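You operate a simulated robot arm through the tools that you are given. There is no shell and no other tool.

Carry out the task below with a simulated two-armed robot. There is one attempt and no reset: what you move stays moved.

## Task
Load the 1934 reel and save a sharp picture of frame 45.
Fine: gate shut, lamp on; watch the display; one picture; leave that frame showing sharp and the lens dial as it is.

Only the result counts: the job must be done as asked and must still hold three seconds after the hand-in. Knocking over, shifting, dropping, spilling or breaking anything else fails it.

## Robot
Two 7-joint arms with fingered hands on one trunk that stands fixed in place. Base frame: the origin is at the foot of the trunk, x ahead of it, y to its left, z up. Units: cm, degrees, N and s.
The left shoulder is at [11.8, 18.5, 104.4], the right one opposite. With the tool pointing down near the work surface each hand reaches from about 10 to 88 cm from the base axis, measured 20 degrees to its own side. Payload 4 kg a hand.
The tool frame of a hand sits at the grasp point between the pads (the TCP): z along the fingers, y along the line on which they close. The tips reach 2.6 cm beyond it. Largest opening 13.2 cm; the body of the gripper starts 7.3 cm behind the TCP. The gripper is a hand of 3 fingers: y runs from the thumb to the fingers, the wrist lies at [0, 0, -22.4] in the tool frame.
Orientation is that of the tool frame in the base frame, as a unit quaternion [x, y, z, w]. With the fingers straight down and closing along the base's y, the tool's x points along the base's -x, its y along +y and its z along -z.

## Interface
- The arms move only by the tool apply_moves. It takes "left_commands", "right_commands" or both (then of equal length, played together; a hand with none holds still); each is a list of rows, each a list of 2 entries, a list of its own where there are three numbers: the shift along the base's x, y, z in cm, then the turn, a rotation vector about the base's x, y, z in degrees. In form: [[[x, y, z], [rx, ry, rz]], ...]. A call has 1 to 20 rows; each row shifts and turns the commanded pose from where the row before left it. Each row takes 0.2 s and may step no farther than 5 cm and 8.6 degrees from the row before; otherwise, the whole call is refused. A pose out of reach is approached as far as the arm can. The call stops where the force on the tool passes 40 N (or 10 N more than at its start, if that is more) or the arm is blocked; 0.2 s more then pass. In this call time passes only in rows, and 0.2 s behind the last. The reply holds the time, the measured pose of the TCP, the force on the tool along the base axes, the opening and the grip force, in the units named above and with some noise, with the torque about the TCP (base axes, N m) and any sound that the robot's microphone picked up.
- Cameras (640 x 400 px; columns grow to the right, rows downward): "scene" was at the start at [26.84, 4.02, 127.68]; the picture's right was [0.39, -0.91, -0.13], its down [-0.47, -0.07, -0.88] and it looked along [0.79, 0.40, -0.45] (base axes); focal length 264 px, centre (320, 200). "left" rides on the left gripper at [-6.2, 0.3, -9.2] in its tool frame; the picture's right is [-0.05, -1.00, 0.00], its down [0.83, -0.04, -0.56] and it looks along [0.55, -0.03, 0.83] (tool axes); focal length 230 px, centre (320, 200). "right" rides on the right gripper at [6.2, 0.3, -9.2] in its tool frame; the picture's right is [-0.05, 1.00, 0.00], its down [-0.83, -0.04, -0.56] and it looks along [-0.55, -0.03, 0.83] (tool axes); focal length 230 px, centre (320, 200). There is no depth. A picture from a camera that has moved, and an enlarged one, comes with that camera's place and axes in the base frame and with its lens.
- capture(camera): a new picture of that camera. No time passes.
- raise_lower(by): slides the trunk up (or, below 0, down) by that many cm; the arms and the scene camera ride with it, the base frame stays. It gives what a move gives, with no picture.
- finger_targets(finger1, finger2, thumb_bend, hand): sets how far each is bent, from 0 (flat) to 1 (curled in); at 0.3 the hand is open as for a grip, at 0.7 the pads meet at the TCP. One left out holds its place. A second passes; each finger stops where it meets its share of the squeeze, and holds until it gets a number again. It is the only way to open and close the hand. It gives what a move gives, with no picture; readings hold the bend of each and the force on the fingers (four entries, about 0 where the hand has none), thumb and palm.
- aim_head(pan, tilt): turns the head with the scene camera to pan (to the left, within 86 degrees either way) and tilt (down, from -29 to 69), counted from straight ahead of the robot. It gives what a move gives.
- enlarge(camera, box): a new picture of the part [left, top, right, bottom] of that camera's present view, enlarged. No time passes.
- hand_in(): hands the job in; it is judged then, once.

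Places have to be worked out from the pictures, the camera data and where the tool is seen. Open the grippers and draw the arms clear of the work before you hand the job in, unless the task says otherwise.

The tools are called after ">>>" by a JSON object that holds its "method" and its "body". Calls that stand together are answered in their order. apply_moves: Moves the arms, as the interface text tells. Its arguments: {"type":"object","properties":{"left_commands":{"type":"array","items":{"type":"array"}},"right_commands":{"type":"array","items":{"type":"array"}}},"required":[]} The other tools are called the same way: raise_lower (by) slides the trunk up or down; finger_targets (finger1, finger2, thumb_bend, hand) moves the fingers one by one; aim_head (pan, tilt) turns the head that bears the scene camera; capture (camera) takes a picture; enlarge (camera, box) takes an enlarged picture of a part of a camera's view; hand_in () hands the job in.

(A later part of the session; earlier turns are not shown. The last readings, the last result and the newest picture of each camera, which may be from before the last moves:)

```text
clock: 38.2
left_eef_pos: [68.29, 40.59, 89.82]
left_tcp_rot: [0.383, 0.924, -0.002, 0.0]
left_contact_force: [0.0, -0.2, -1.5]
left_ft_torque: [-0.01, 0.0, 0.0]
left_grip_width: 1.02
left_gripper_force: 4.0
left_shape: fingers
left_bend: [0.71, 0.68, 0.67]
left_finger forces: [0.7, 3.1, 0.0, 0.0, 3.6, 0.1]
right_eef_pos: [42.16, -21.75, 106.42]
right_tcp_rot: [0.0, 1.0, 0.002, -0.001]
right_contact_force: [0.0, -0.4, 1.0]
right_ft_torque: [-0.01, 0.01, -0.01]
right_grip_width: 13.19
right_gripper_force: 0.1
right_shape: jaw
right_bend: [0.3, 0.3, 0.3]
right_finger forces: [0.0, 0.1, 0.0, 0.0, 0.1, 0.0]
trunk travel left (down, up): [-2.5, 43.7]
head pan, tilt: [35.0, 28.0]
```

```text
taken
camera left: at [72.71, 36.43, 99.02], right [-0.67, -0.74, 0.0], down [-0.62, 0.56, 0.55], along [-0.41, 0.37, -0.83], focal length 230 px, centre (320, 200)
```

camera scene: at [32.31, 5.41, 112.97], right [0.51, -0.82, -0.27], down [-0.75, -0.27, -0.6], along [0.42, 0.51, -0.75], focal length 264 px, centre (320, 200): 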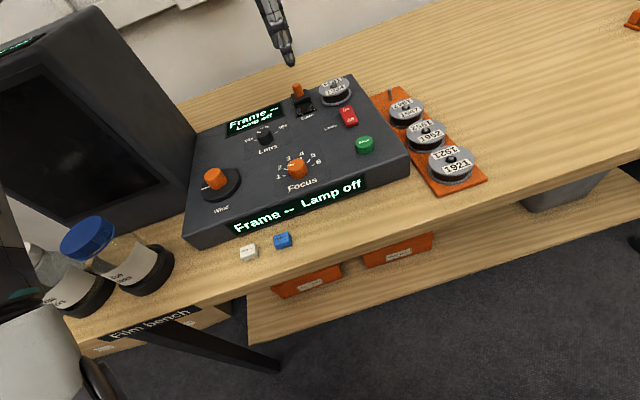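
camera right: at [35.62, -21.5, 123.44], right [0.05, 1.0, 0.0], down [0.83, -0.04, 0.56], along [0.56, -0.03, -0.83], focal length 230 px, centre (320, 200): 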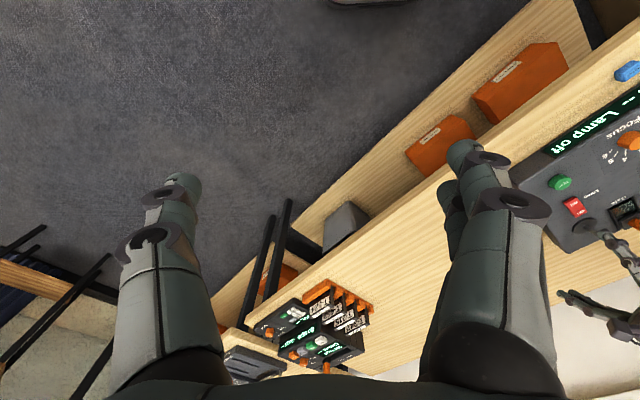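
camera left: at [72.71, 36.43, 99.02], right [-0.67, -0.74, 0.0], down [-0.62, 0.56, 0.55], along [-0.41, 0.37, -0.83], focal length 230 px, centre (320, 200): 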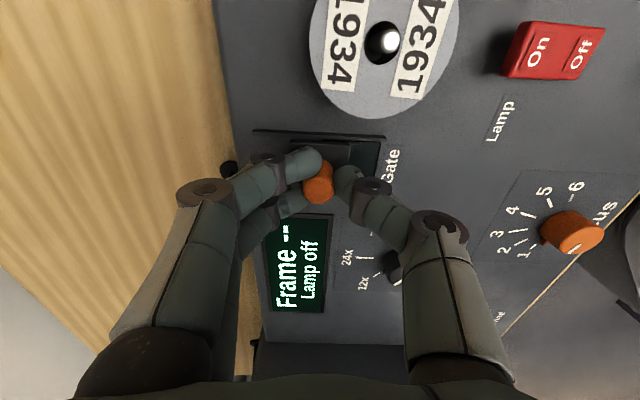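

The gate block slides freely with the hand. I'll continue toward the closed stop.

>>> {"method": "apply_moves", "body": {"left_commands": [[[-0.3, -0.3, 0], [0, 0, 0]], [[-0.3, -0.3, 0], [0, 0, 0]], [[-0.25, -0.25, 0], [0, 0, 0]], [[-0.2, -0.2, 0], [0, 0, 0]]]}}

>>> {"method": "capture", "body": {"camera": "left"}}

>>> {"method": "enlarge", "body": {"camera": "scene", "box": [250, 40, 370, 140]}}

```text
clock: 39.2
left_eef_pos: [67.25, 39.54, 89.77]
left_tcp_rot: [0.384, 0.923, -0.002, 0.0]
left_contact_force: [-1.3, -0.2, -1.9]
left_ft_torque: [0.01, 0.01, -0.01]
left_grip_width: 1.05
left_gripper_force: 3.8
left_shape: fingers
left_bend: [0.71, 0.68, 0.67]
left_finger forces: [0.3, 3.0, 0.1, 0.1, 4.0, 0.1]
right_eef_pos: [42.16, -21.68, 106.38]
right_tcp_rot: [-0.001, 1.0, 0.002, -0.001]
right_contact_force: [0.3, -0.2, 0.8]
right_ft_torque: [0.03, 0.05, 0.0]
right_grip_width: 13.21
right_gripper_force: 0.0
right_shape: jaw
right_bend: [0.3, 0.3, 0.3]
right_finger forces: [0.0, 0.0, 0.1, 0.1, 0.0, 0.0]
trunk travel left (down, up): [-2.5, 43.7]
head pan, tilt: [35.0, 28.0]
```

```text
taken
camera left: at [71.71, 35.4, 99.03], right [-0.67, -0.74, 0.0], down [-0.62, 0.56, 0.55], along [-0.41, 0.37, -0.83], focal length 230 px, centre (320, 200)
```

left: 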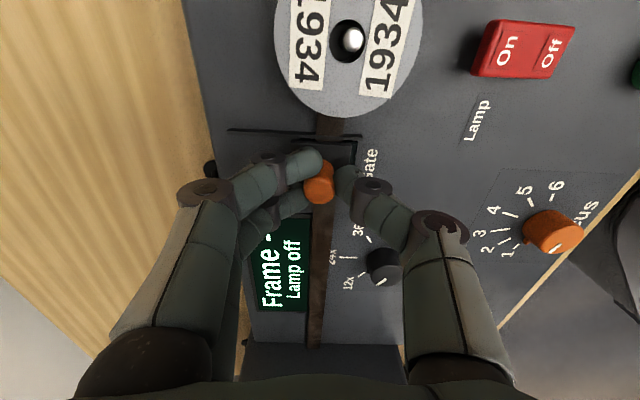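

```text
4.00 times, centred on (310, 90) of scene
camera zoom: at [32.3, 5.43, 112.97], right [0.51, -0.82, -0.27], down [-0.75, -0.27, -0.6], along [0.42, 0.51, -0.75], focal length 1057 px, centre (360, 640)
```

zoom: 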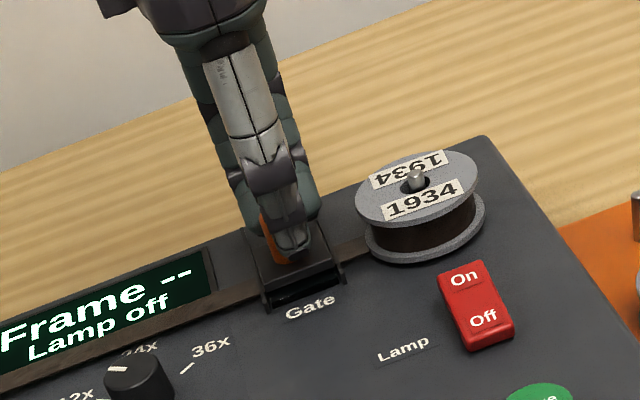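

A film strip now runs from the reel through the gate, so the film is threaded. A sliver of window is still open, so I'll push until it stops.

>>> {"method": "apply_moves", "body": {"left_commands": [[[-0.2, -0.2, 0], [0, 0, 0]], [[-0.2, -0.2, 0], [0, 0, 0]], [[-0.2, -0.2, 0], [0, 0, 0]]]}}

>>> {"method": "capture", "body": {"camera": "left"}}

>>> {"method": "enlarge", "body": {"camera": "scene", "box": [250, 40, 370, 140]}}

```text
clock: 40.0
left_eef_pos: [66.71, 39.04, 89.72]
left_tcp_rot: [0.383, 0.924, -0.001, 0.001]
left_contact_force: [2.2, 3.5, -0.9]
left_ft_torque: [0.07, -0.08, -0.01]
left_grip_width: 0.99
left_gripper_force: 3.6
left_shape: fingers
left_bend: [0.71, 0.68, 0.68]
left_finger forces: [0.8, 5.0, 0.0, 0.0, 2.1, 0.0]
right_eef_pos: [42.08, -21.71, 106.44]
right_tcp_rot: [0.0, 1.0, 0.0, -0.002]
right_contact_force: [0.1, 0.1, -0.2]
right_ft_torque: [-0.02, 0.01, 0.0]
right_grip_width: 13.22
right_gripper_force: 0.1
right_shape: jaw
right_bend: [0.3, 0.3, 0.3]
right_finger forces: [0.0, 0.0, 0.0, 0.0, 0.0, 0.0]
trunk travel left (down, up): [-2.5, 43.7]
head pan, tilt: [35.0, 28.0]
```

```text
taken
camera left: at [71.22, 34.93, 99.04], right [-0.67, -0.74, 0.0], down [-0.62, 0.56, 0.55], along [-0.41, 0.37, -0.83], focal length 230 px, centre (320, 200)
```

left: 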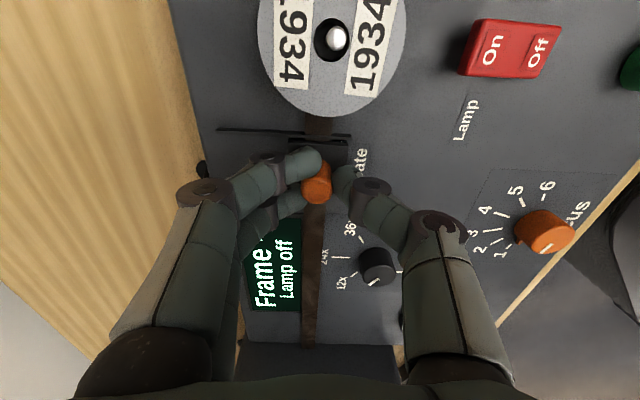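

```text
4.00 times, centred on (310, 90) of scene
camera zoom: at [32.34, 5.48, 112.96], right [0.51, -0.82, -0.27], down [-0.75, -0.27, -0.6], along [0.42, 0.51, -0.75], focal length 1057 px, centre (360, 640)
```

zoom: 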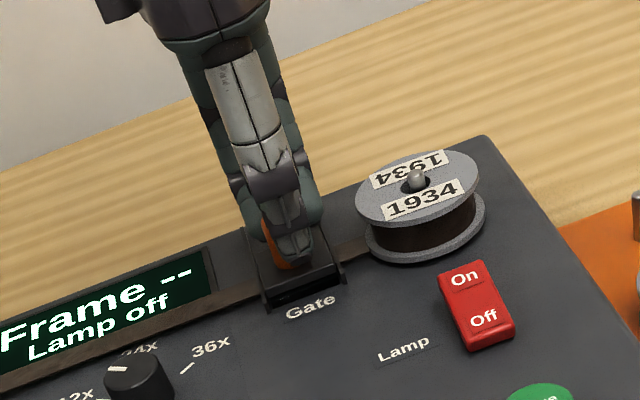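

A reaction of about 4 N suggests the end stop. One more tiny push will confirm.

>>> {"method": "apply_moves", "body": {"left_commands": [[[-0.15, -0.15, 0], [0, 0, 0]], [[-0.1, -0.1, 0], [0, 0, 0]]]}}

>>> {"method": "enlarge", "body": {"camera": "left", "box": [200, 100, 400, 230]}}

```text
clock: 40.6
left_eef_pos: [66.5, 38.75, 89.87]
left_tcp_rot: [0.384, 0.924, -0.002, 0.001]
left_contact_force: [7.0, 6.4, 2.8]
left_ft_torque: [0.18, -0.12, -0.04]
left_grip_width: 0.87
left_gripper_force: 5.7
left_shape: fingers
left_bend: [0.7, 0.67, 0.69]
left_finger forces: [2.6, 7.9, 0.0, 0.1, 0.4, 0.0]
right_eef_pos: [42.17, -21.68, 106.4]
right_tcp_rot: [0.0, 1.0, 0.001, -0.002]
right_contact_force: [-0.6, -0.4, 0.0]
right_ft_torque: [0.01, -0.01, 0.01]
right_grip_width: 13.17
right_gripper_force: 0.1
right_shape: jaw
right_bend: [0.3, 0.3, 0.3]
right_finger forces: [0.0, 0.1, 0.0, 0.0, 0.0, 0.0]
trunk travel left (down, up): [-2.5, 43.7]
head pan, tilt: [35.0, 28.0]
```

```text
3.08 times, centred on (300, 165) of left
camera zoom: at [70.92, 34.64, 99.05], right [-0.67, -0.74, 0.0], down [-0.62, 0.56, 0.55], along [-0.41, 0.37, -0.83], focal length 708 px, centre (382, 308)
```

zoom: 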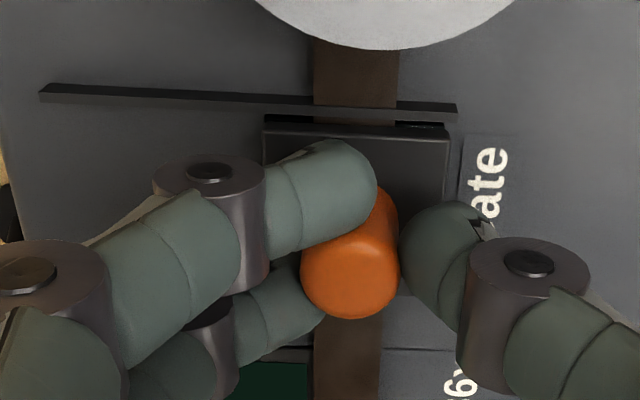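

The gate block is at the end of its rails. I'll open the fingers and lift straight up.

>>> {"method": "finger_targets", "body": {"hand": "left", "finger1": 0.58, "finger2": 0.58, "thumb_bend": 0.58}}

>>> {"method": "apply_moves", "body": {"left_commands": [[[0, 0, 2], [0, 0, 0]], [[0, 0, 3], [0, 0, 0]], [[0, 0, 4], [0, 0, 0]]]}}

>>> {"method": "capture", "body": {"camera": "left"}}

>>> {"method": "enlarge", "body": {"camera": "scene", "box": [170, 50, 430, 250]}}

```text
clock: 41.6
left_eef_pos: [66.39, 38.68, 89.72]
left_tcp_rot: [0.382, 0.924, -0.002, 0.0]
left_contact_force: [-0.5, -0.3, 0.2]
left_ft_torque: [0.01, -0.01, 0.02]
left_grip_width: 4.4
left_gripper_force: 0.0
left_shape: fingers
left_bend: [0.57, 0.57, 0.57]
left_finger forces: [0.1, 0.0, 0.0, 0.0, 0.1, 0.0]
right_eef_pos: [42.15, -21.66, 106.47]
right_tcp_rot: [0.0, 1.0, 0.002, -0.002]
right_contact_force: [-1.1, -0.3, 0.4]
right_ft_torque: [-0.03, -0.03, 0.02]
right_grip_width: 13.2
right_gripper_force: 0.1
right_shape: jaw
right_bend: [0.3, 0.3, 0.3]
right_finger forces: [0.0, 0.0, 0.0, 0.0, 0.2, 0.0]
trunk travel left (down, up): [-2.5, 43.7]
head pan, tilt: [35.0, 28.0]
```

```text
clock: 42.4
left_eef_pos: [66.52, 38.69, 98.76]
left_tcp_rot: [0.383, 0.924, -0.001, 0.001]
left_contact_force: [0.1, -0.4, 0.4]
left_ft_torque: [-0.04, -0.02, 0.01]
left_grip_width: 4.4
left_gripper_force: 0.1
left_shape: fingers
left_bend: [0.57, 0.57, 0.57]
left_finger forces: [0.0, 0.1, 0.0, 0.1, 0.0, 0.0]
right_eef_pos: [41.99, -21.72, 106.53]
right_tcp_rot: [0.0, 1.0, 0.002, 0.0]
right_contact_force: [-0.3, 0.8, 0.0]
right_ft_torque: [0.03, -0.01, 0.01]
right_grip_width: 13.18
right_gripper_force: 0.0
right_shape: jaw
right_bend: [0.3, 0.3, 0.3]
right_finger forces: [0.1, 0.1, 0.0, 0.0, 0.1, 0.0]
trunk travel left (down, up): [-2.5, 43.7]
head pan, tilt: [35.0, 28.0]
```

```text
taken
camera left: at [70.97, 34.5, 108.2], right [-0.67, -0.74, 0.0], down [-0.62, 0.56, 0.55], along [-0.41, 0.37, -0.83], focal length 230 px, centre (320, 200)
```

left: 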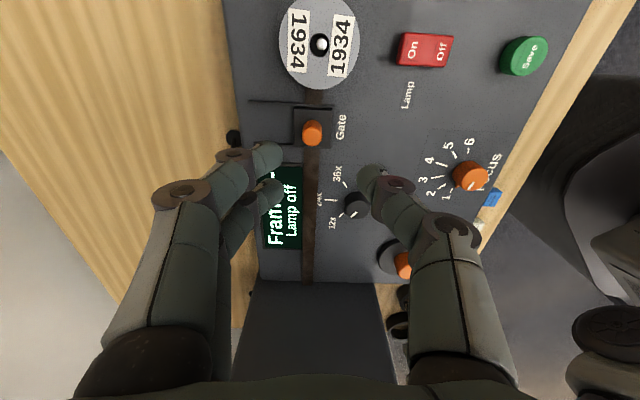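

```text
2.00 times, centred on (300, 150) of scene
camera zoom: at [32.23, 5.36, 113.01], right [0.51, -0.82, -0.27], down [-0.75, -0.27, -0.6], along [0.42, 0.51, -0.75], focal length 528 px, centre (360, 300)
```

zoom: 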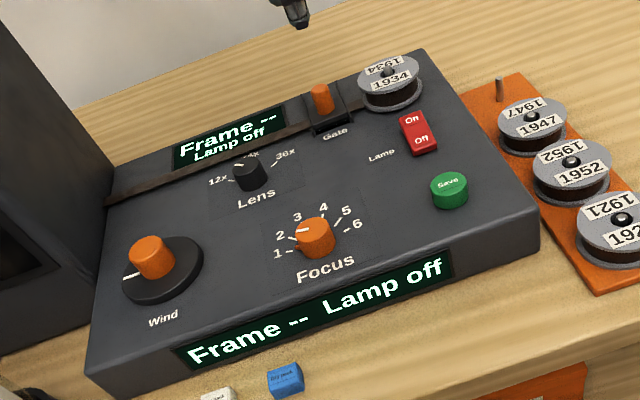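

The gate is shut and the film is threaded across. Next is the lamp rocker: the "On" end is near (66, 29), and I want to press it with one fingertip. I'll curl the two fingers and keep the thumb pointing down.

>>> {"method": "finger_targets", "body": {"hand": "left", "finger1": 1.0, "finger2": 1.0, "thumb_bend": 0.45}}

>>> {"method": "capture", "body": {"camera": "left"}}

>>> {"method": "enlarge", "body": {"camera": "scene", "box": [230, 0, 370, 110]}}

```text
clock: 43.4
left_eef_pos: [66.43, 38.77, 98.86]
left_tcp_rot: [0.384, 0.923, -0.002, 0.0]
left_contact_force: [-0.1, 0.0, 0.5]
left_ft_torque: [0.01, -0.01, -0.02]
left_grip_width: 4.75
left_gripper_force: 0.0
left_shape: fingers
left_bend: [1.0, 1.0, 0.45]
left_finger forces: [0.0, 0.0, 0.0, 0.1, 0.0, 0.0]
right_eef_pos: [42.15, -21.75, 106.51]
right_tcp_rot: [0.0, 1.0, 0.002, -0.001]
right_contact_force: [-0.6, 0.3, 0.6]
right_ft_torque: [0.0, -0.03, 0.03]
right_grip_width: 13.2
right_gripper_force: 0.1
right_shape: jaw
right_bend: [0.3, 0.3, 0.3]
right_finger forces: [0.0, 0.0, 0.1, 0.1, 0.0, 0.0]
trunk travel left (down, up): [-2.5, 43.7]
head pan, tilt: [35.0, 28.0]
```

```text
taken
camera left: at [71.03, 34.56, 108.09], right [-0.67, -0.74, 0.0], down [-0.62, 0.56, 0.55], along [-0.41, 0.37, -0.83], focal length 230 px, centre (320, 200)
```

left: 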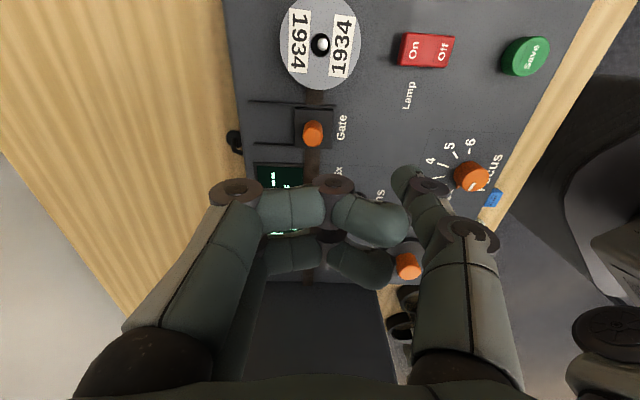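

```text
3.64 times, centred on (300, 55) of scene
camera zoom: at [32.3, 5.42, 112.98], right [0.51, -0.82, -0.27], down [-0.75, -0.27, -0.6], along [0.42, 0.51, -0.75], focal length 960 px, centre (393, 727)
```

zoom: 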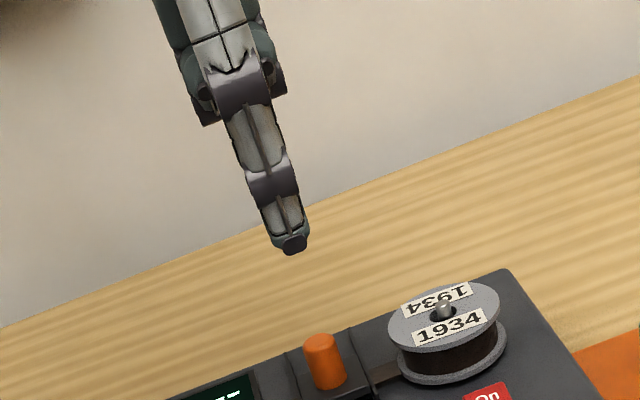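

The thumb now protrudes about 3 cm below the curled fingers, which suits a one-finger press. I'll turn the hand so it hovers over free panel to the left of the rocker, with the thumb above the On end and clear of the reel.

>>> {"method": "apply_moves", "body": {"left_commands": [[[-0.35, -0.57, 0], [0, 0, 8.2]], [[-0.35, -0.57, 0], [0, 0, 8.2]], [[-0.35, -0.57, 0], [0, 0, 8.2]], [[-0.35, -0.57, 0], [0, 0, 8.2]], [[-0.35, -0.57, 0], [0, 0, 8.2]], [[-0.35, -0.57, 0], [0, 0, 8.2]], [[-0.35, -0.57, 0], [0, 0, 8.2]], [[-0.35, -0.57, 0], [0, 0, 8.2]], [[-0.35, -0.57, 0], [0, 0, 8.2]], [[-0.35, -0.57, 0], [0, 0, 8.2]], [[-0.4, -0.57, 0], [0, 0, 8]]]}}

>>> {"method": "capture", "body": {"camera": "left"}}

>>> {"method": "capture", "body": {"camera": "scene"}}

```text
clock: 45.8
left_eef_pos: [62.47, 32.22, 98.81]
left_tcp_rot: [-0.383, 0.924, -0.001, 0.002]
left_contact_force: [-0.3, -0.2, 0.0]
left_ft_torque: [0.01, 0.01, 0.01]
left_grip_width: 4.75
left_gripper_force: 0.0
left_shape: fingers
left_bend: [1.0, 1.0, 0.45]
left_finger forces: [0.0, 0.0, 0.0, 0.0, 0.1, 0.0]
right_eef_pos: [42.13, -21.68, 106.39]
right_tcp_rot: [0.0, 1.0, 0.001, -0.002]
right_contact_force: [0.4, -0.5, 0.6]
right_ft_torque: [0.01, 0.03, 0.02]
right_grip_width: 13.19
right_gripper_force: 0.2
right_shape: jaw
right_bend: [0.3, 0.3, 0.3]
right_finger forces: [0.0, 0.1, 0.0, 0.0, 0.1, 0.0]
trunk travel left (down, up): [-2.5, 43.7]
head pan, tilt: [35.0, 28.0]
```

```text
taken
camera left: at [66.45, 36.82, 108.07], right [0.74, -0.67, 0.0], down [-0.56, -0.62, 0.55], along [-0.37, -0.41, -0.83], focal length 230 px, centre (320, 200)
```

left: 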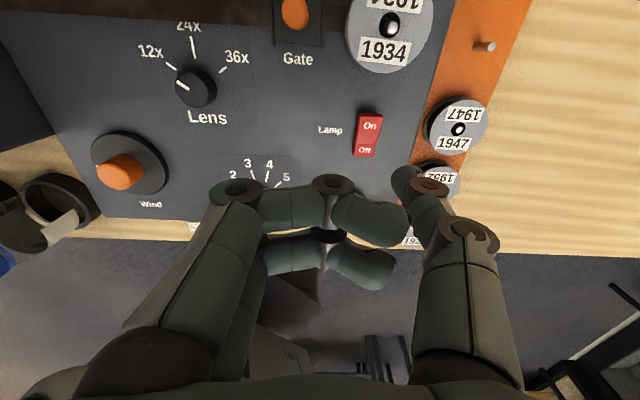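

```text
taken
camera scene: at [32.27, 5.4, 112.99], right [0.51, -0.82, -0.27], down [-0.75, -0.27, -0.6], along [0.42, 0.51, -0.75], focal length 264 px, centre (320, 200)
```

scene: 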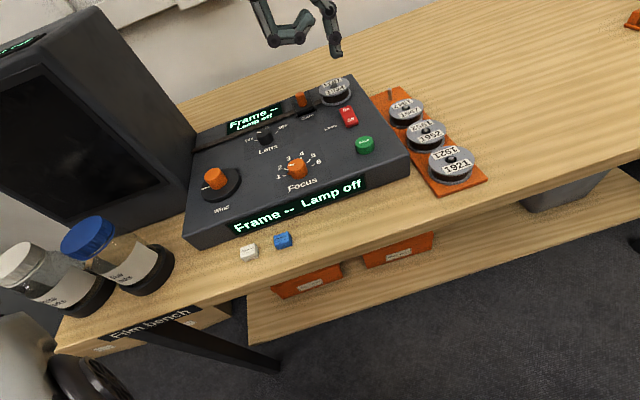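

The thumb tip is at about (65.9, 28.8), nearly over the On end (about 65.9–66.2, 29.1–29.3). I'll nudge and descend close to it.

>>> {"method": "apply_moves", "body": {"left_commands": [[[0.2, 0.4, -2], [0, 0, 0]], [[0, 0, -2.5], [0, 0, 0]], [[0, 0, -2.5], [0, 0, 0]], [[0, 0, -1], [0, 0, 0]]]}}

>>> {"method": "capture", "body": {"camera": "left"}}

>>> {"method": "enlarge", "body": {"camera": "scene", "box": [280, 60, 400, 150]}}

```text
clock: 46.8
left_eef_pos: [62.65, 33.0, 90.61]
left_tcp_rot: [-0.383, 0.924, -0.001, 0.002]
left_contact_force: [-1.1, 0.1, -0.1]
left_ft_torque: [0.0, 0.02, 0.0]
left_grip_width: 4.75
left_gripper_force: 0.1
left_shape: fingers
left_bend: [1.0, 1.0, 0.45]
left_finger forces: [0.1, 0.0, 0.0, 0.0, 0.0, 0.1]
right_eef_pos: [42.0, -21.74, 106.63]
right_tcp_rot: [0.0, 1.0, 0.001, -0.002]
right_contact_force: [-0.6, 0.3, 0.7]
right_ft_torque: [-0.01, 0.01, -0.01]
right_grip_width: 13.21
right_gripper_force: 0.0
right_shape: jaw
right_bend: [0.3, 0.3, 0.3]
right_finger forces: [0.1, 0.0, 0.1, 0.1, 0.1, 0.1]
trunk travel left (down, up): [-2.5, 43.7]
head pan, tilt: [35.0, 28.0]
```

```text
taken
camera left: at [66.72, 37.4, 99.79], right [0.74, -0.67, 0.0], down [-0.56, -0.62, 0.55], along [-0.37, -0.41, -0.83], focal length 230 px, centre (320, 200)
```

left: 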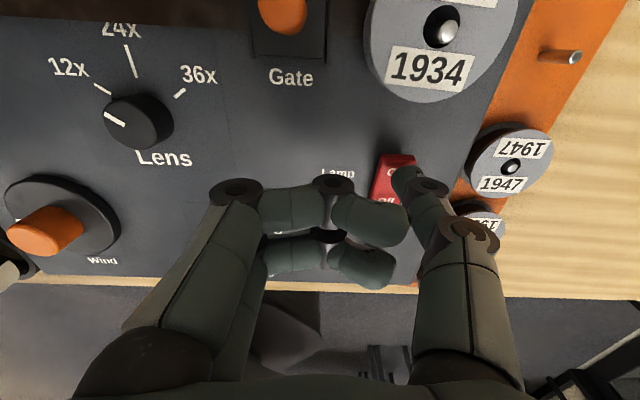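

```text
4.44 times, centred on (340, 105) of scene
camera zoom: at [32.3, 5.42, 112.98], right [0.51, -0.82, -0.27], down [-0.75, -0.27, -0.6], along [0.42, 0.51, -0.75], focal length 1174 px, centre (231, 622)
```

zoom: 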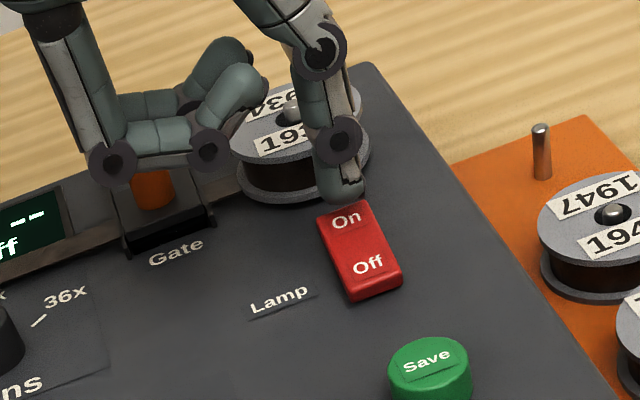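

The thumb tip is right above the On label. I'll press down in small steps while watching force and sound.

>>> {"method": "apply_moves", "body": {"left_commands": [[[0, 0, -0.4], [0, 0, 0]], [[0, 0, -0.4], [0, 0, 0]], [[0, 0, -0.3], [0, 0, 0]], [[0, 0, -0.3], [0, 0, 0]]]}}

>>> {"method": "enlarge", "body": {"camera": "scene", "box": [280, 60, 400, 150]}}

```text
clock: 47.8
left_eef_pos: [62.75, 32.82, 89.4]
left_tcp_rot: [-0.383, 0.924, -0.002, 0.001]
left_contact_force: [1.0, 0.0, 0.6]
left_ft_torque: [-0.03, -0.04, 0.02]
left_grip_width: 4.74
left_gripper_force: 0.3
left_shape: fingers
left_bend: [1.0, 1.0, 0.45]
left_finger forces: [0.0, 0.0, 0.0, 0.1, 0.3, 0.0]
right_eef_pos: [42.11, -21.85, 106.35]
right_tcp_rot: [0.0, 1.0, 0.002, -0.002]
right_contact_force: [-0.3, -0.2, -0.6]
right_ft_torque: [0.02, -0.01, 0.0]
right_grip_width: 13.18
right_gripper_force: 0.0
right_shape: jaw
right_bend: [0.3, 0.3, 0.3]
right_finger forces: [0.1, 0.1, 0.1, 0.0, 0.0, 0.1]
trunk travel left (down, up): [-2.5, 43.7]
head pan, tilt: [35.0, 28.0]
```

```text
4.44 times, centred on (340, 105) of scene
camera zoom: at [32.29, 5.42, 112.98], right [0.51, -0.82, -0.27], down [-0.75, -0.27, -0.6], along [0.42, 0.51, -0.75], focal length 1174 px, centre (231, 622)
```

zoom: 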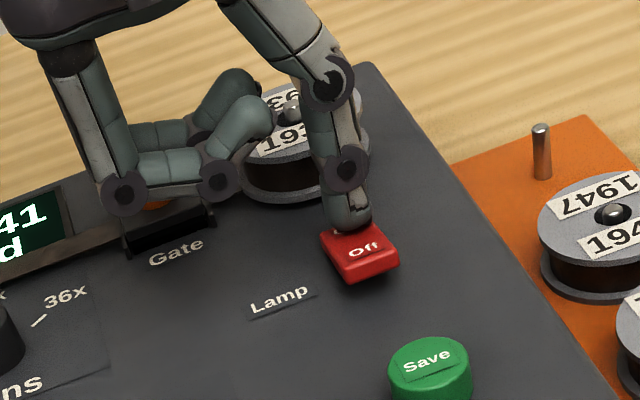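

The rocker flipped and the display changed to "…41". I'll lift the hand and read it.

>>> {"method": "apply_moves", "body": {"left_commands": [[[0, 0, 1], [0, 0, 0]], [[0, 0, 3], [0, 0, 0]], [[0, 0, 4], [0, 0, 0]]]}}

>>> {"method": "capture", "body": {"camera": "scene"}}

>>> {"method": "enlarge", "body": {"camera": "scene", "box": [170, 60, 430, 250]}}

>>> {"method": "enlarge", "body": {"camera": "scene", "box": [0, 20, 200, 240]}}

```text
clock: 48.6
left_eef_pos: [62.6, 32.78, 97.39]
left_tcp_rot: [-0.381, 0.924, -0.001, 0.001]
left_contact_force: [0.1, 0.0, 0.2]
left_ft_torque: [0.0, -0.04, 0.0]
left_grip_width: 4.72
left_gripper_force: 0.2
left_shape: fingers
left_bend: [1.0, 1.0, 0.45]
left_finger forces: [0.1, 0.0, 0.0, 0.0, 0.1, 0.0]
right_eef_pos: [42.07, -21.75, 106.57]
right_tcp_rot: [0.0, 1.0, 0.002, -0.001]
right_contact_force: [0.4, -0.1, 0.5]
right_ft_torque: [0.01, -0.02, 0.01]
right_grip_width: 13.19
right_gripper_force: 0.0
right_shape: jaw
right_bend: [0.3, 0.3, 0.3]
right_finger forces: [0.0, 0.0, 0.1, 0.0, 0.1, 0.1]
trunk travel left (down, up): [-2.5, 43.7]
head pan, tilt: [35.0, 28.0]
```

```text
taken
camera scene: at [32.24, 5.37, 113.01], right [0.51, -0.82, -0.27], down [-0.75, -0.27, -0.6], along [0.42, 0.51, -0.75], focal length 264 px, centre (320, 200)
```

scene: 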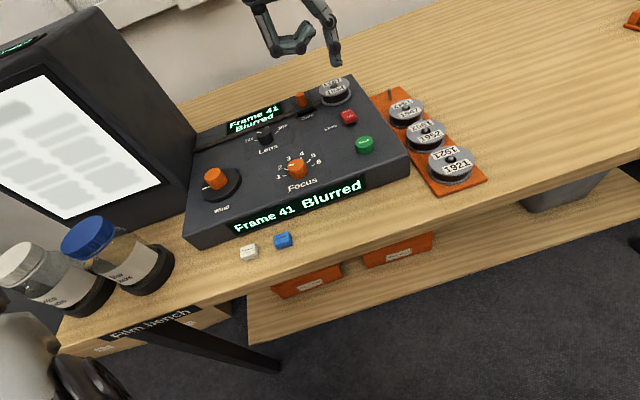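

```text
2.11 times, centred on (300, 155) of scene
camera zoom: at [32.24, 5.37, 113.01], right [0.51, -0.82, -0.27], down [-0.75, -0.27, -0.6], along [0.42, 0.51, -0.75], focal length 556 px, centre (362, 295)
```

zoom: 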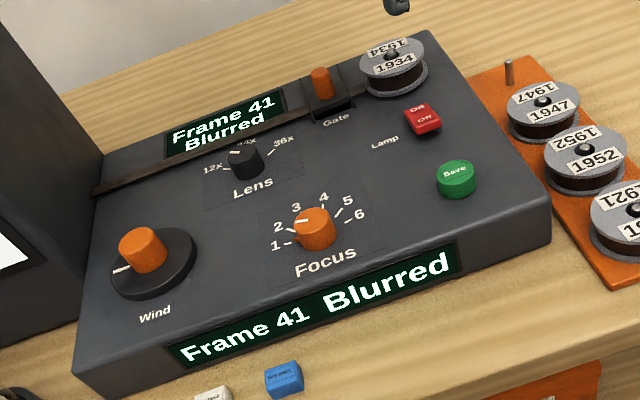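

```text
1.82 times, centred on (100, 130) of scene
camera zoom: at [32.24, 5.37, 113.01], right [0.51, -0.82, -0.27], down [-0.75, -0.27, -0.6], along [0.42, 0.51, -0.75], focal length 480 px, centre (720, 327)
```

zoom: 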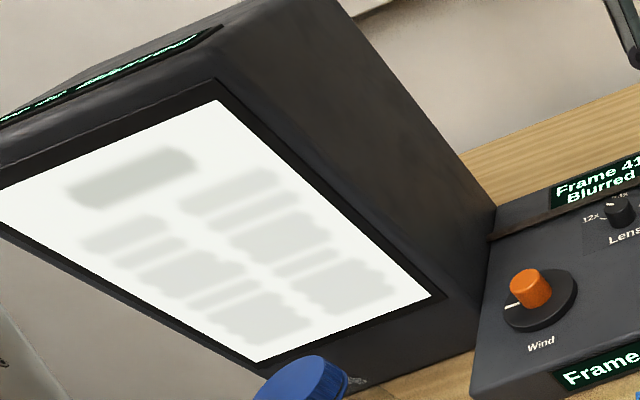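

The display reads "Frame 41 – Blurred", so I only need to wind 4 frames and then focus. Before moving near the wind knob, I want to see where the left elbow is relative to the jars and monitor.

>>> {"method": "aim_head", "body": {"pan": 75, "tilt": 25}}

>>> {"method": "capture", "body": {"camera": "scene"}}

>>> {"method": "capture", "body": {"camera": "right"}}

```text
clock: 49.6
left_eef_pos: [62.67, 32.77, 97.36]
left_tcp_rot: [-0.383, 0.924, -0.001, 0.001]
left_contact_force: [0.3, -0.6, -0.4]
left_ft_torque: [0.04, -0.02, 0.04]
left_grip_width: 4.75
left_gripper_force: 0.0
left_shape: fingers
left_bend: [1.0, 1.0, 0.45]
left_finger forces: [0.0, 0.1, 0.0, 0.0, 0.0, 0.1]
right_eef_pos: [42.18, -21.68, 106.46]
right_tcp_rot: [0.0, 1.0, 0.002, -0.001]
right_contact_force: [0.8, 0.2, -0.2]
right_ft_torque: [0.0, -0.03, 0.02]
right_grip_width: 13.22
right_gripper_force: 0.0
right_shape: jaw
right_bend: [0.3, 0.3, 0.3]
right_finger forces: [0.0, 0.1, 0.1, 0.0, 0.0, 0.0]
trunk travel left (down, up): [-2.5, 43.7]
head pan, tilt: [75.0, 25.0]
```

```text
taken
camera scene: at [28.03, 9.09, 115.75], right [0.86, -0.26, -0.45], down [-0.52, -0.41, -0.75], along [0.01, 0.88, -0.48], focal length 264 px, centre (320, 200)
```

scene: 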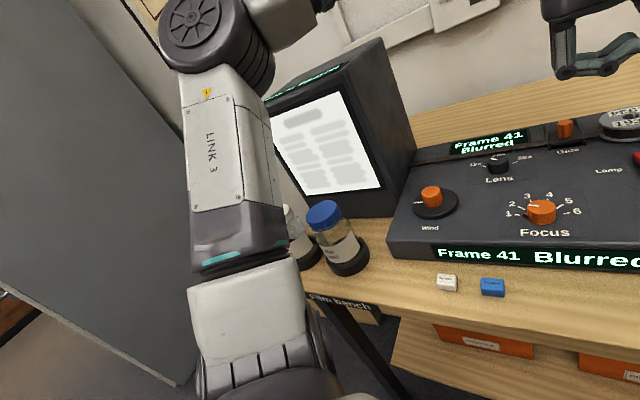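

```text
taken
camera right: at [36.01, -21.46, 115.57], right [0.05, 1.0, 0.0], down [0.83, -0.05, 0.55], along [0.55, -0.03, -0.83], focal length 230 px, centre (320, 200)
```

right: 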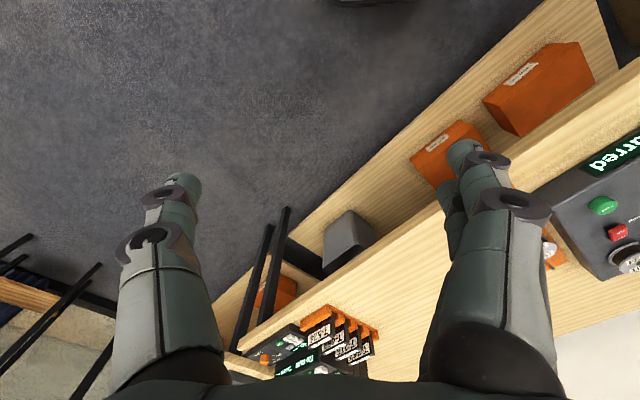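

The elbow is high (about z=120) and well above the jars, so it is safe to work at the wind knob. I'll enlarge this view of the knobs.

>>> {"method": "enlarge", "body": {"camera": "scene", "box": [380, 110, 640, 280]}}

>>> {"method": "enlarge", "body": {"camera": "scene", "box": [400, 165, 480, 240]}}

```text
2.35 times, centred on (510, 195) of scene
camera zoom: at [28.03, 9.09, 115.75], right [0.86, -0.26, -0.45], down [-0.52, -0.41, -0.75], along [0.01, 0.88, -0.48], focal length 622 px, centre (-127, 212)
```

zoom: 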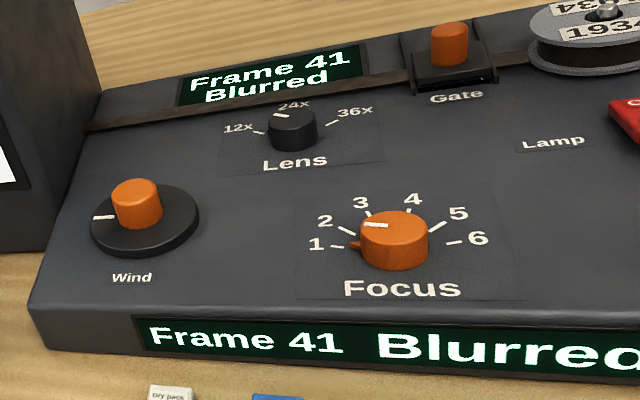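

```text
5.33 times, centred on (440, 202) of scene
camera zoom: at [28.03, 9.09, 115.75], right [0.86, -0.26, -0.45], down [-0.52, -0.41, -0.75], along [0.01, 0.88, -0.48], focal length 1409 px, centre (-320, 187)
```

zoom: 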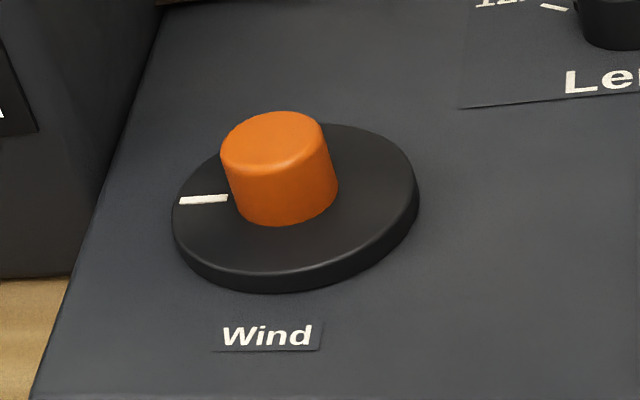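

The wind control is a disc with a central orange knob at about (44.7, 42.8). I'll bring the left hand above it, turned so the camera faces away from the monitor, and open the fingers.

>>> {"method": "apply_moves", "body": {"left_commands": [[[-1.3, 0.4, 0.8], [0, 0, -8.2]], [[-1.3, 0.4, 0.8], [0, 0, -8.2]], [[-1.5, 0.7, 0.6], [0, 0, -8.2]], [[-1.6, 0.9, 0.4], [0, 0, -8.2]], [[-1.7, 1.0, 0.2], [0, 0, -8.2]], [[-1.7, 1.1, 0], [0, 0, -8.2]], [[-1.8, 1.1, 0], [0, 0, -8.2]], [[-1.8, 1.1, 0], [0, 0, -8.2]], [[-1.8, 1.1, 0], [0, 0, -8.2]], [[-1.8, 1.1, 0], [0, 0, -8.2]], [[-1.7, 1.1, 0], [0, 0, -8]]]}}

>>> {"method": "finger_targets", "body": {"hand": "left", "finger1": 0.48, "finger2": 0.48, "thumb_bend": 0.48}}

>>> {"method": "capture", "body": {"camera": "left"}}

>>> {"method": "capture", "body": {"camera": "scene"}}

```text
clock: 52.0
left_eef_pos: [44.56, 42.9, 100.18]
left_tcp_rot: [0.384, 0.923, -0.002, 0.0]
left_contact_force: [-0.2, -0.4, 0.7]
left_ft_torque: [-0.02, -0.01, 0.0]
left_grip_width: 4.75
left_gripper_force: 0.0
left_shape: fingers
left_bend: [1.0, 1.0, 0.45]
left_finger forces: [0.0, 0.0, 0.0, 0.0, 0.0, 0.0]
right_eef_pos: [41.95, -21.75, 106.44]
right_tcp_rot: [0.0, 1.0, 0.002, -0.001]
right_contact_force: [-0.2, 1.2, 0.2]
right_ft_torque: [-0.02, -0.01, -0.03]
right_grip_width: 13.2
right_gripper_force: 0.1
right_shape: jaw
right_bend: [0.3, 0.3, 0.3]
right_finger forces: [0.0, 0.0, 0.1, 0.0, 0.0, 0.0]
trunk travel left (down, up): [-2.5, 43.7]
head pan, tilt: [75.0, 25.0]
```

```text
clock: 53.0
left_eef_pos: [44.51, 42.94, 100.18]
left_tcp_rot: [0.383, 0.924, -0.002, 0.0]
left_contact_force: [-0.3, 0.3, 0.3]
left_ft_torque: [0.0, 0.0, -0.02]
left_grip_width: 7.44
left_gripper_force: 0.1
left_shape: fingers
left_bend: [0.48, 0.48, 0.48]
left_finger forces: [0.0, 0.0, 0.0, 0.0, 0.1, 0.0]
right_eef_pos: [42.01, -21.75, 106.44]
right_tcp_rot: [0.0, 1.0, 0.002, -0.002]
right_contact_force: [-0.4, 0.3, -0.3]
right_ft_torque: [0.03, 0.04, 0.0]
right_grip_width: 13.18
right_gripper_force: 0.1
right_shape: jaw
right_bend: [0.3, 0.3, 0.3]
right_finger forces: [0.0, 0.0, 0.0, 0.0, 0.0, 0.0]
trunk travel left (down, up): [-2.5, 43.7]
head pan, tilt: [75.0, 25.0]
```

```text
taken
camera left: at [49.07, 38.69, 109.45], right [-0.67, -0.74, 0.0], down [-0.62, 0.56, 0.55], along [-0.41, 0.37, -0.83], focal length 230 px, centre (320, 200)
```

left: 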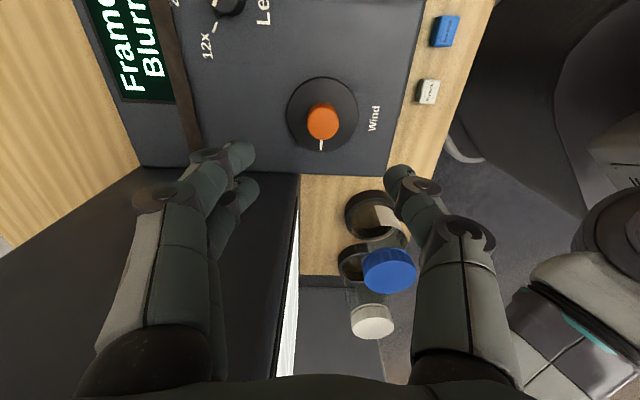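

```text
taken
camera scene: at [28.01, 9.09, 115.76], right [0.86, -0.26, -0.45], down [-0.52, -0.41, -0.75], along [0.01, 0.88, -0.48], focal length 264 px, centre (320, 200)
```

scene: 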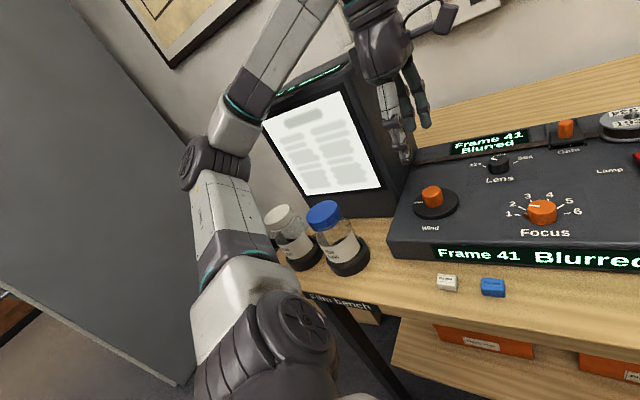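

The wind knob is about 4 mm off the tool axis, at (44.65, 42.55). I'll correct and descend partway.

>>> {"method": "apply_moves", "body": {"left_commands": [[[0.15, -0.4, -2], [0, 0, 0]], [[0, 0, -2.5], [0, 0, 0]], [[0, 0, -2.5], [0, 0, 0]]]}}

>>> {"method": "capture", "body": {"camera": "left"}}

>>> {"method": "capture", "body": {"camera": "scene"}}

```text
clock: 54.0
left_eef_pos: [44.05, 41.3, 95.14]
left_tcp_rot: [0.382, 0.924, 0.022, 0.016]
left_contact_force: [0.1, 0.3, -0.7]
left_ft_torque: [-0.01, -0.01, 0.02]
left_grip_width: 7.47
left_gripper_force: 0.0
left_shape: fingers
left_bend: [0.48, 0.48, 0.48]
left_finger forces: [0.1, 0.0, 0.0, 0.0, 0.0, 0.0]
right_eef_pos: [41.49, -23.09, 106.32]
right_tcp_rot: [0.001, 1.0, 0.01, 0.003]
right_contact_force: [0.1, -1.1, -0.6]
right_ft_torque: [0.06, 0.0, -0.02]
right_grip_width: 13.23
right_gripper_force: 0.0
right_shape: jaw
right_bend: [0.3, 0.3, 0.3]
right_finger forces: [0.0, 0.0, 0.0, 0.0, 0.0, 0.0]
trunk travel left (down, up): [-2.5, 43.7]
head pan, tilt: [75.0, 25.0]
stopped in row 3 (left hand): the arm was blocked; the commanded pose is now the measured one
```

```text
taken
camera left: at [48.11, 36.93, 104.57], right [-0.67, -0.74, -0.05], down [-0.64, 0.54, 0.54], along [-0.37, 0.39, -0.84], focal length 230 px, centre (320, 200)
```

left: 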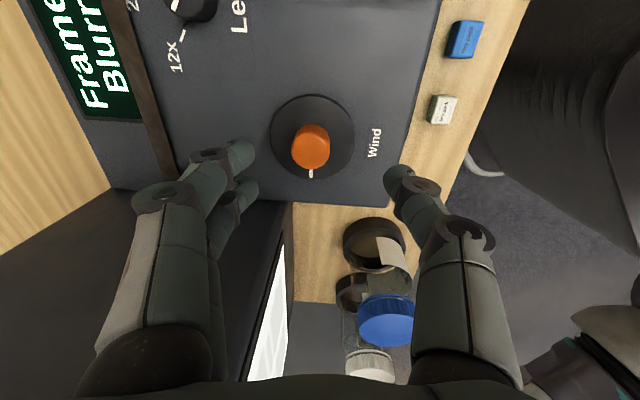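

```text
taken
camera scene: at [27.23, 7.37, 116.04], right [0.86, -0.25, -0.45], down [-0.51, -0.4, -0.76], along [0.02, 0.88, -0.47], focal length 264 px, centre (320, 200)
```

scene: 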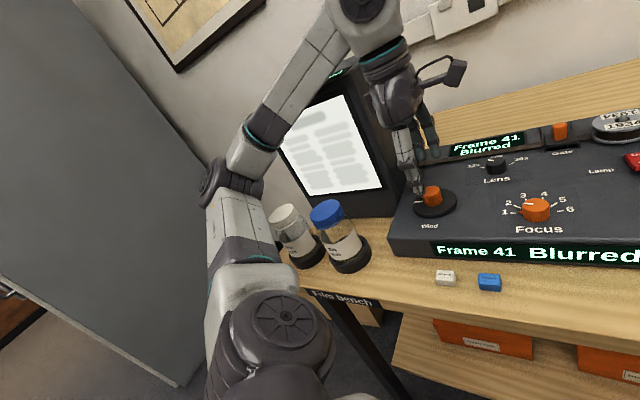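

The arm reported being blocked and the torso shifted slightly, so some arm link touched something. I'll back off upward right away and then inspect.

>>> {"method": "apply_moves", "body": {"left_commands": [[[0, 0, 1.5], [0, 0, 0]], [[0.3, 0, 2], [0, 0, 0]]]}}

>>> {"method": "capture", "body": {"camera": "scene"}}

>>> {"method": "enlarge", "body": {"camera": "scene", "box": [180, 60, 440, 300]}}

```text
clock: 54.6
left_eef_pos: [44.89, 42.34, 97.57]
left_tcp_rot: [0.382, 0.924, 0.009, 0.01]
left_contact_force: [-1.0, 0.4, 0.5]
left_ft_torque: [0.0, 0.0, 0.03]
left_grip_width: 7.44
left_gripper_force: 0.0
left_shape: fingers
left_bend: [0.48, 0.48, 0.48]
left_finger forces: [0.0, 0.0, 0.0, 0.0, 0.0, 0.0]
right_eef_pos: [41.87, -21.87, 106.51]
right_tcp_rot: [0.0, 1.0, 0.004, 0.0]
right_contact_force: [-0.7, -0.2, -0.1]
right_ft_torque: [0.0, -0.03, 0.01]
right_grip_width: 13.21
right_gripper_force: 0.0
right_shape: jaw
right_bend: [0.3, 0.3, 0.3]
right_finger forces: [0.1, 0.1, 0.0, 0.0, 0.0, 0.1]
trunk travel left (down, up): [-2.5, 43.7]
head pan, tilt: [75.0, 25.0]
```

```text
taken
camera scene: at [27.64, 8.84, 115.82], right [0.86, -0.26, -0.45], down [-0.51, -0.41, -0.76], along [0.01, 0.88, -0.48], focal length 264 px, centre (320, 200)
```

scene: 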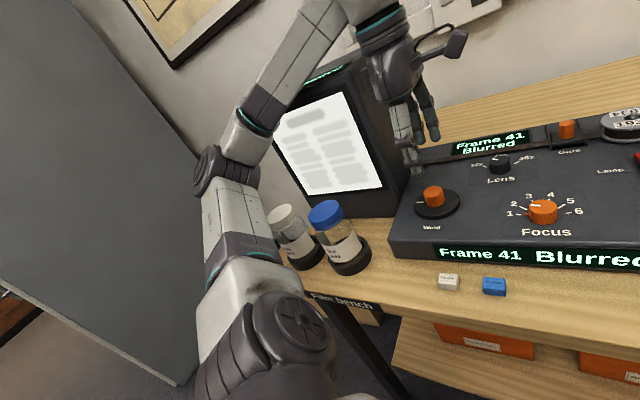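

```text
1.67 times, centred on (310, 180) of scene
camera zoom: at [27.64, 8.84, 115.82], right [0.86, -0.26, -0.45], down [-0.51, -0.41, -0.76], along [0.01, 0.88, -0.48], focal length 440 px, centre (337, 233)
```

zoom: 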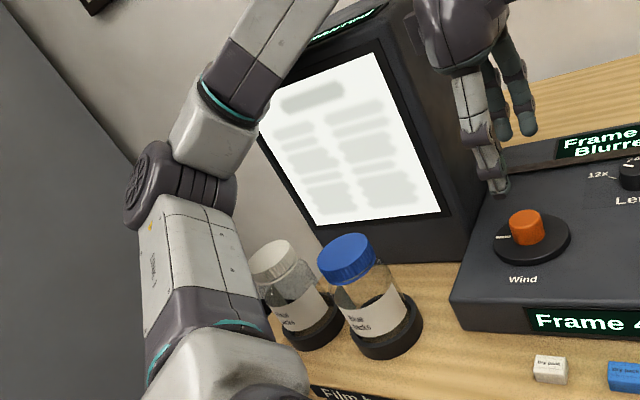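

The jars look undisturbed. The likely contact was the forearm against the monitor's top corner, since the forearm lies low and close to it here. I'll raise the hand and trunk, then approach with the hand leaning toward the robot so the forearm stays clear.

>>> {"method": "apply_moves", "body": {"left_commands": [[[0, -0.5, 2], [0, 0, 0]], [[0, -0.5, 2], [0, 0, 0]]]}}

>>> {"method": "raise_lower", "body": {"by": 7.5}}

>>> {"method": "capture", "body": {"camera": "scene"}}

>>> {"method": "capture", "body": {"camera": "left"}}

```text
clock: 55.2
left_eef_pos: [45.01, 41.54, 101.43]
left_tcp_rot: [0.382, 0.924, 0.007, 0.009]
left_contact_force: [-0.5, -0.3, 0.8]
left_ft_torque: [-0.02, -0.02, 0.02]
left_grip_width: 7.47
left_gripper_force: 0.1
left_shape: fingers
left_bend: [0.48, 0.48, 0.48]
left_finger forces: [0.1, 0.0, 0.0, 0.0, 0.0, 0.0]
right_eef_pos: [41.84, -21.76, 106.55]
right_tcp_rot: [0.0, 1.0, 0.002, -0.001]
right_contact_force: [-0.2, 0.5, 1.7]
right_ft_torque: [-0.02, -0.03, 0.02]
right_grip_width: 13.18
right_gripper_force: 0.0
right_shape: jaw
right_bend: [0.3, 0.3, 0.3]
right_finger forces: [0.1, 0.0, 0.0, 0.1, 0.0, 0.0]
trunk travel left (down, up): [-2.5, 43.7]
head pan, tilt: [75.0, 25.0]
```

```text
clock: 56.4
left_eef_pos: [45.24, 41.52, 108.75]
left_tcp_rot: [0.382, 0.924, 0.007, 0.01]
left_contact_force: [-0.4, 0.4, -0.6]
left_ft_torque: [0.0, -0.03, 0.05]
left_grip_width: 7.44
left_gripper_force: 0.2
left_shape: fingers
left_bend: [0.48, 0.48, 0.48]
left_finger forces: [0.1, 0.0, 0.0, 0.0, 0.1, 0.0]
right_eef_pos: [42.34, -21.61, 113.8]
right_tcp_rot: [0.0, 1.0, 0.001, -0.003]
right_contact_force: [-0.5, 0.0, -0.4]
right_ft_torque: [0.0, 0.05, -0.04]
right_grip_width: 13.2
right_gripper_force: 0.1
right_shape: jaw
right_bend: [0.3, 0.3, 0.3]
right_finger forces: [0.0, 0.0, 0.1, 0.1, 0.0, 0.0]
trunk travel left (down, up): [-10.0, 36.2]
head pan, tilt: [75.0, 25.0]
```

```text
taken
camera scene: at [20.4, 9.11, 127.28], right [0.91, -0.26, -0.32], down [-0.4, -0.41, -0.82], along [0.08, 0.88, -0.48], focal length 264 px, centre (320, 200)
```

scene: 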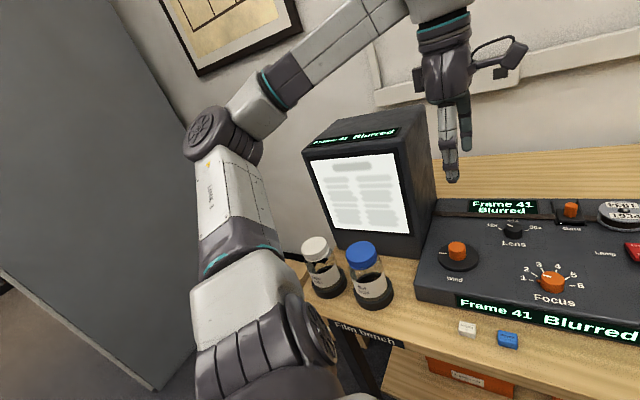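

```text
taken
camera left: at [49.48, 37.44, 118.08], right [-0.67, -0.74, -0.02], down [-0.63, 0.55, 0.54], along [-0.39, 0.37, -0.84], focal length 230 px, centre (320, 200)
```

left: 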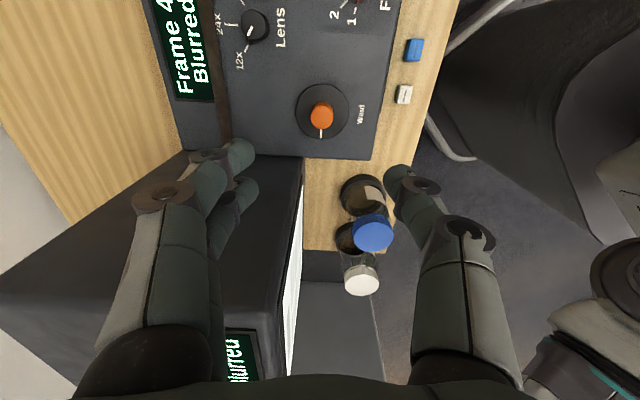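

The overview shows everything upright, with the monitor's top at about z≈110. I'll tilt the hand 15° so the wrist leans toward the robot, keeping the forearm in front of the monitor, and descend in stages.

>>> {"method": "apply_moves", "body": {"left_commands": [[[0, 0, -1], [5.3, -5.3, 0]], [[0, 0, -1], [5.3, -5.3, 0]], [[-0.2, 0.3, -3], [0, 0, 0]], [[-0.2, 0.3, -3], [0, 0, 0]], [[-0.2, 0.4, -2], [0, 0, 0]]]}}

>>> {"method": "capture", "body": {"camera": "scene"}}

>>> {"method": "capture", "body": {"camera": "left"}}

```text
clock: 57.6
left_eef_pos: [44.53, 42.62, 99.07]
left_tcp_rot: [0.379, 0.914, 0.129, 0.061]
left_contact_force: [0.1, 0.3, 0.3]
left_ft_torque: [0.01, -0.01, -0.02]
left_grip_width: 7.44
left_gripper_force: 0.0
left_shape: fingers
left_bend: [0.48, 0.48, 0.48]
left_finger forces: [0.1, 0.0, 0.0, 0.0, 0.1, 0.0]
right_eef_pos: [42.12, -21.72, 113.93]
right_tcp_rot: [-0.001, 1.0, 0.002, -0.001]
right_contact_force: [0.0, -0.6, 0.9]
right_ft_torque: [0.01, -0.03, 0.02]
right_grip_width: 13.18
right_gripper_force: 0.1
right_shape: jaw
right_bend: [0.3, 0.3, 0.3]
right_finger forces: [0.1, 0.0, 0.0, 0.0, 0.0, 0.0]
trunk travel left (down, up): [-10.0, 36.2]
head pan, tilt: [75.0, 25.0]
```

```text
taken
camera scene: at [20.16, 9.01, 127.37], right [0.91, -0.26, -0.31], down [-0.4, -0.41, -0.82], along [0.08, 0.88, -0.48], focal length 264 px, centre (320, 200)
```

scene: 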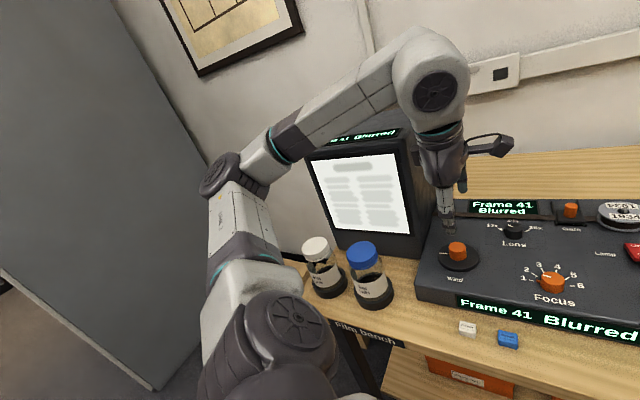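

```text
taken
camera left: at [47.01, 36.62, 108.09], right [-0.64, -0.72, -0.28], down [-0.73, 0.46, 0.51], along [-0.24, 0.53, -0.81], focal length 230 px, centre (320, 200)
```

left: 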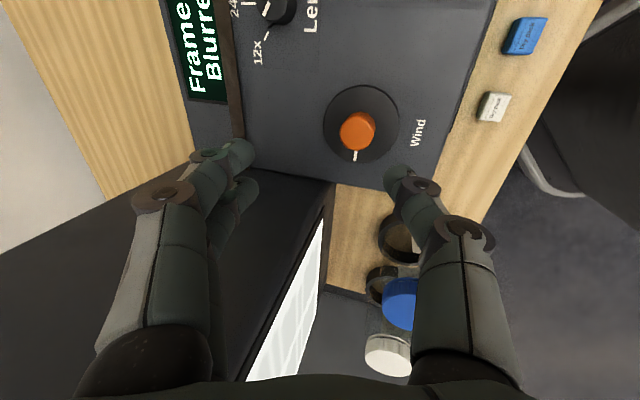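

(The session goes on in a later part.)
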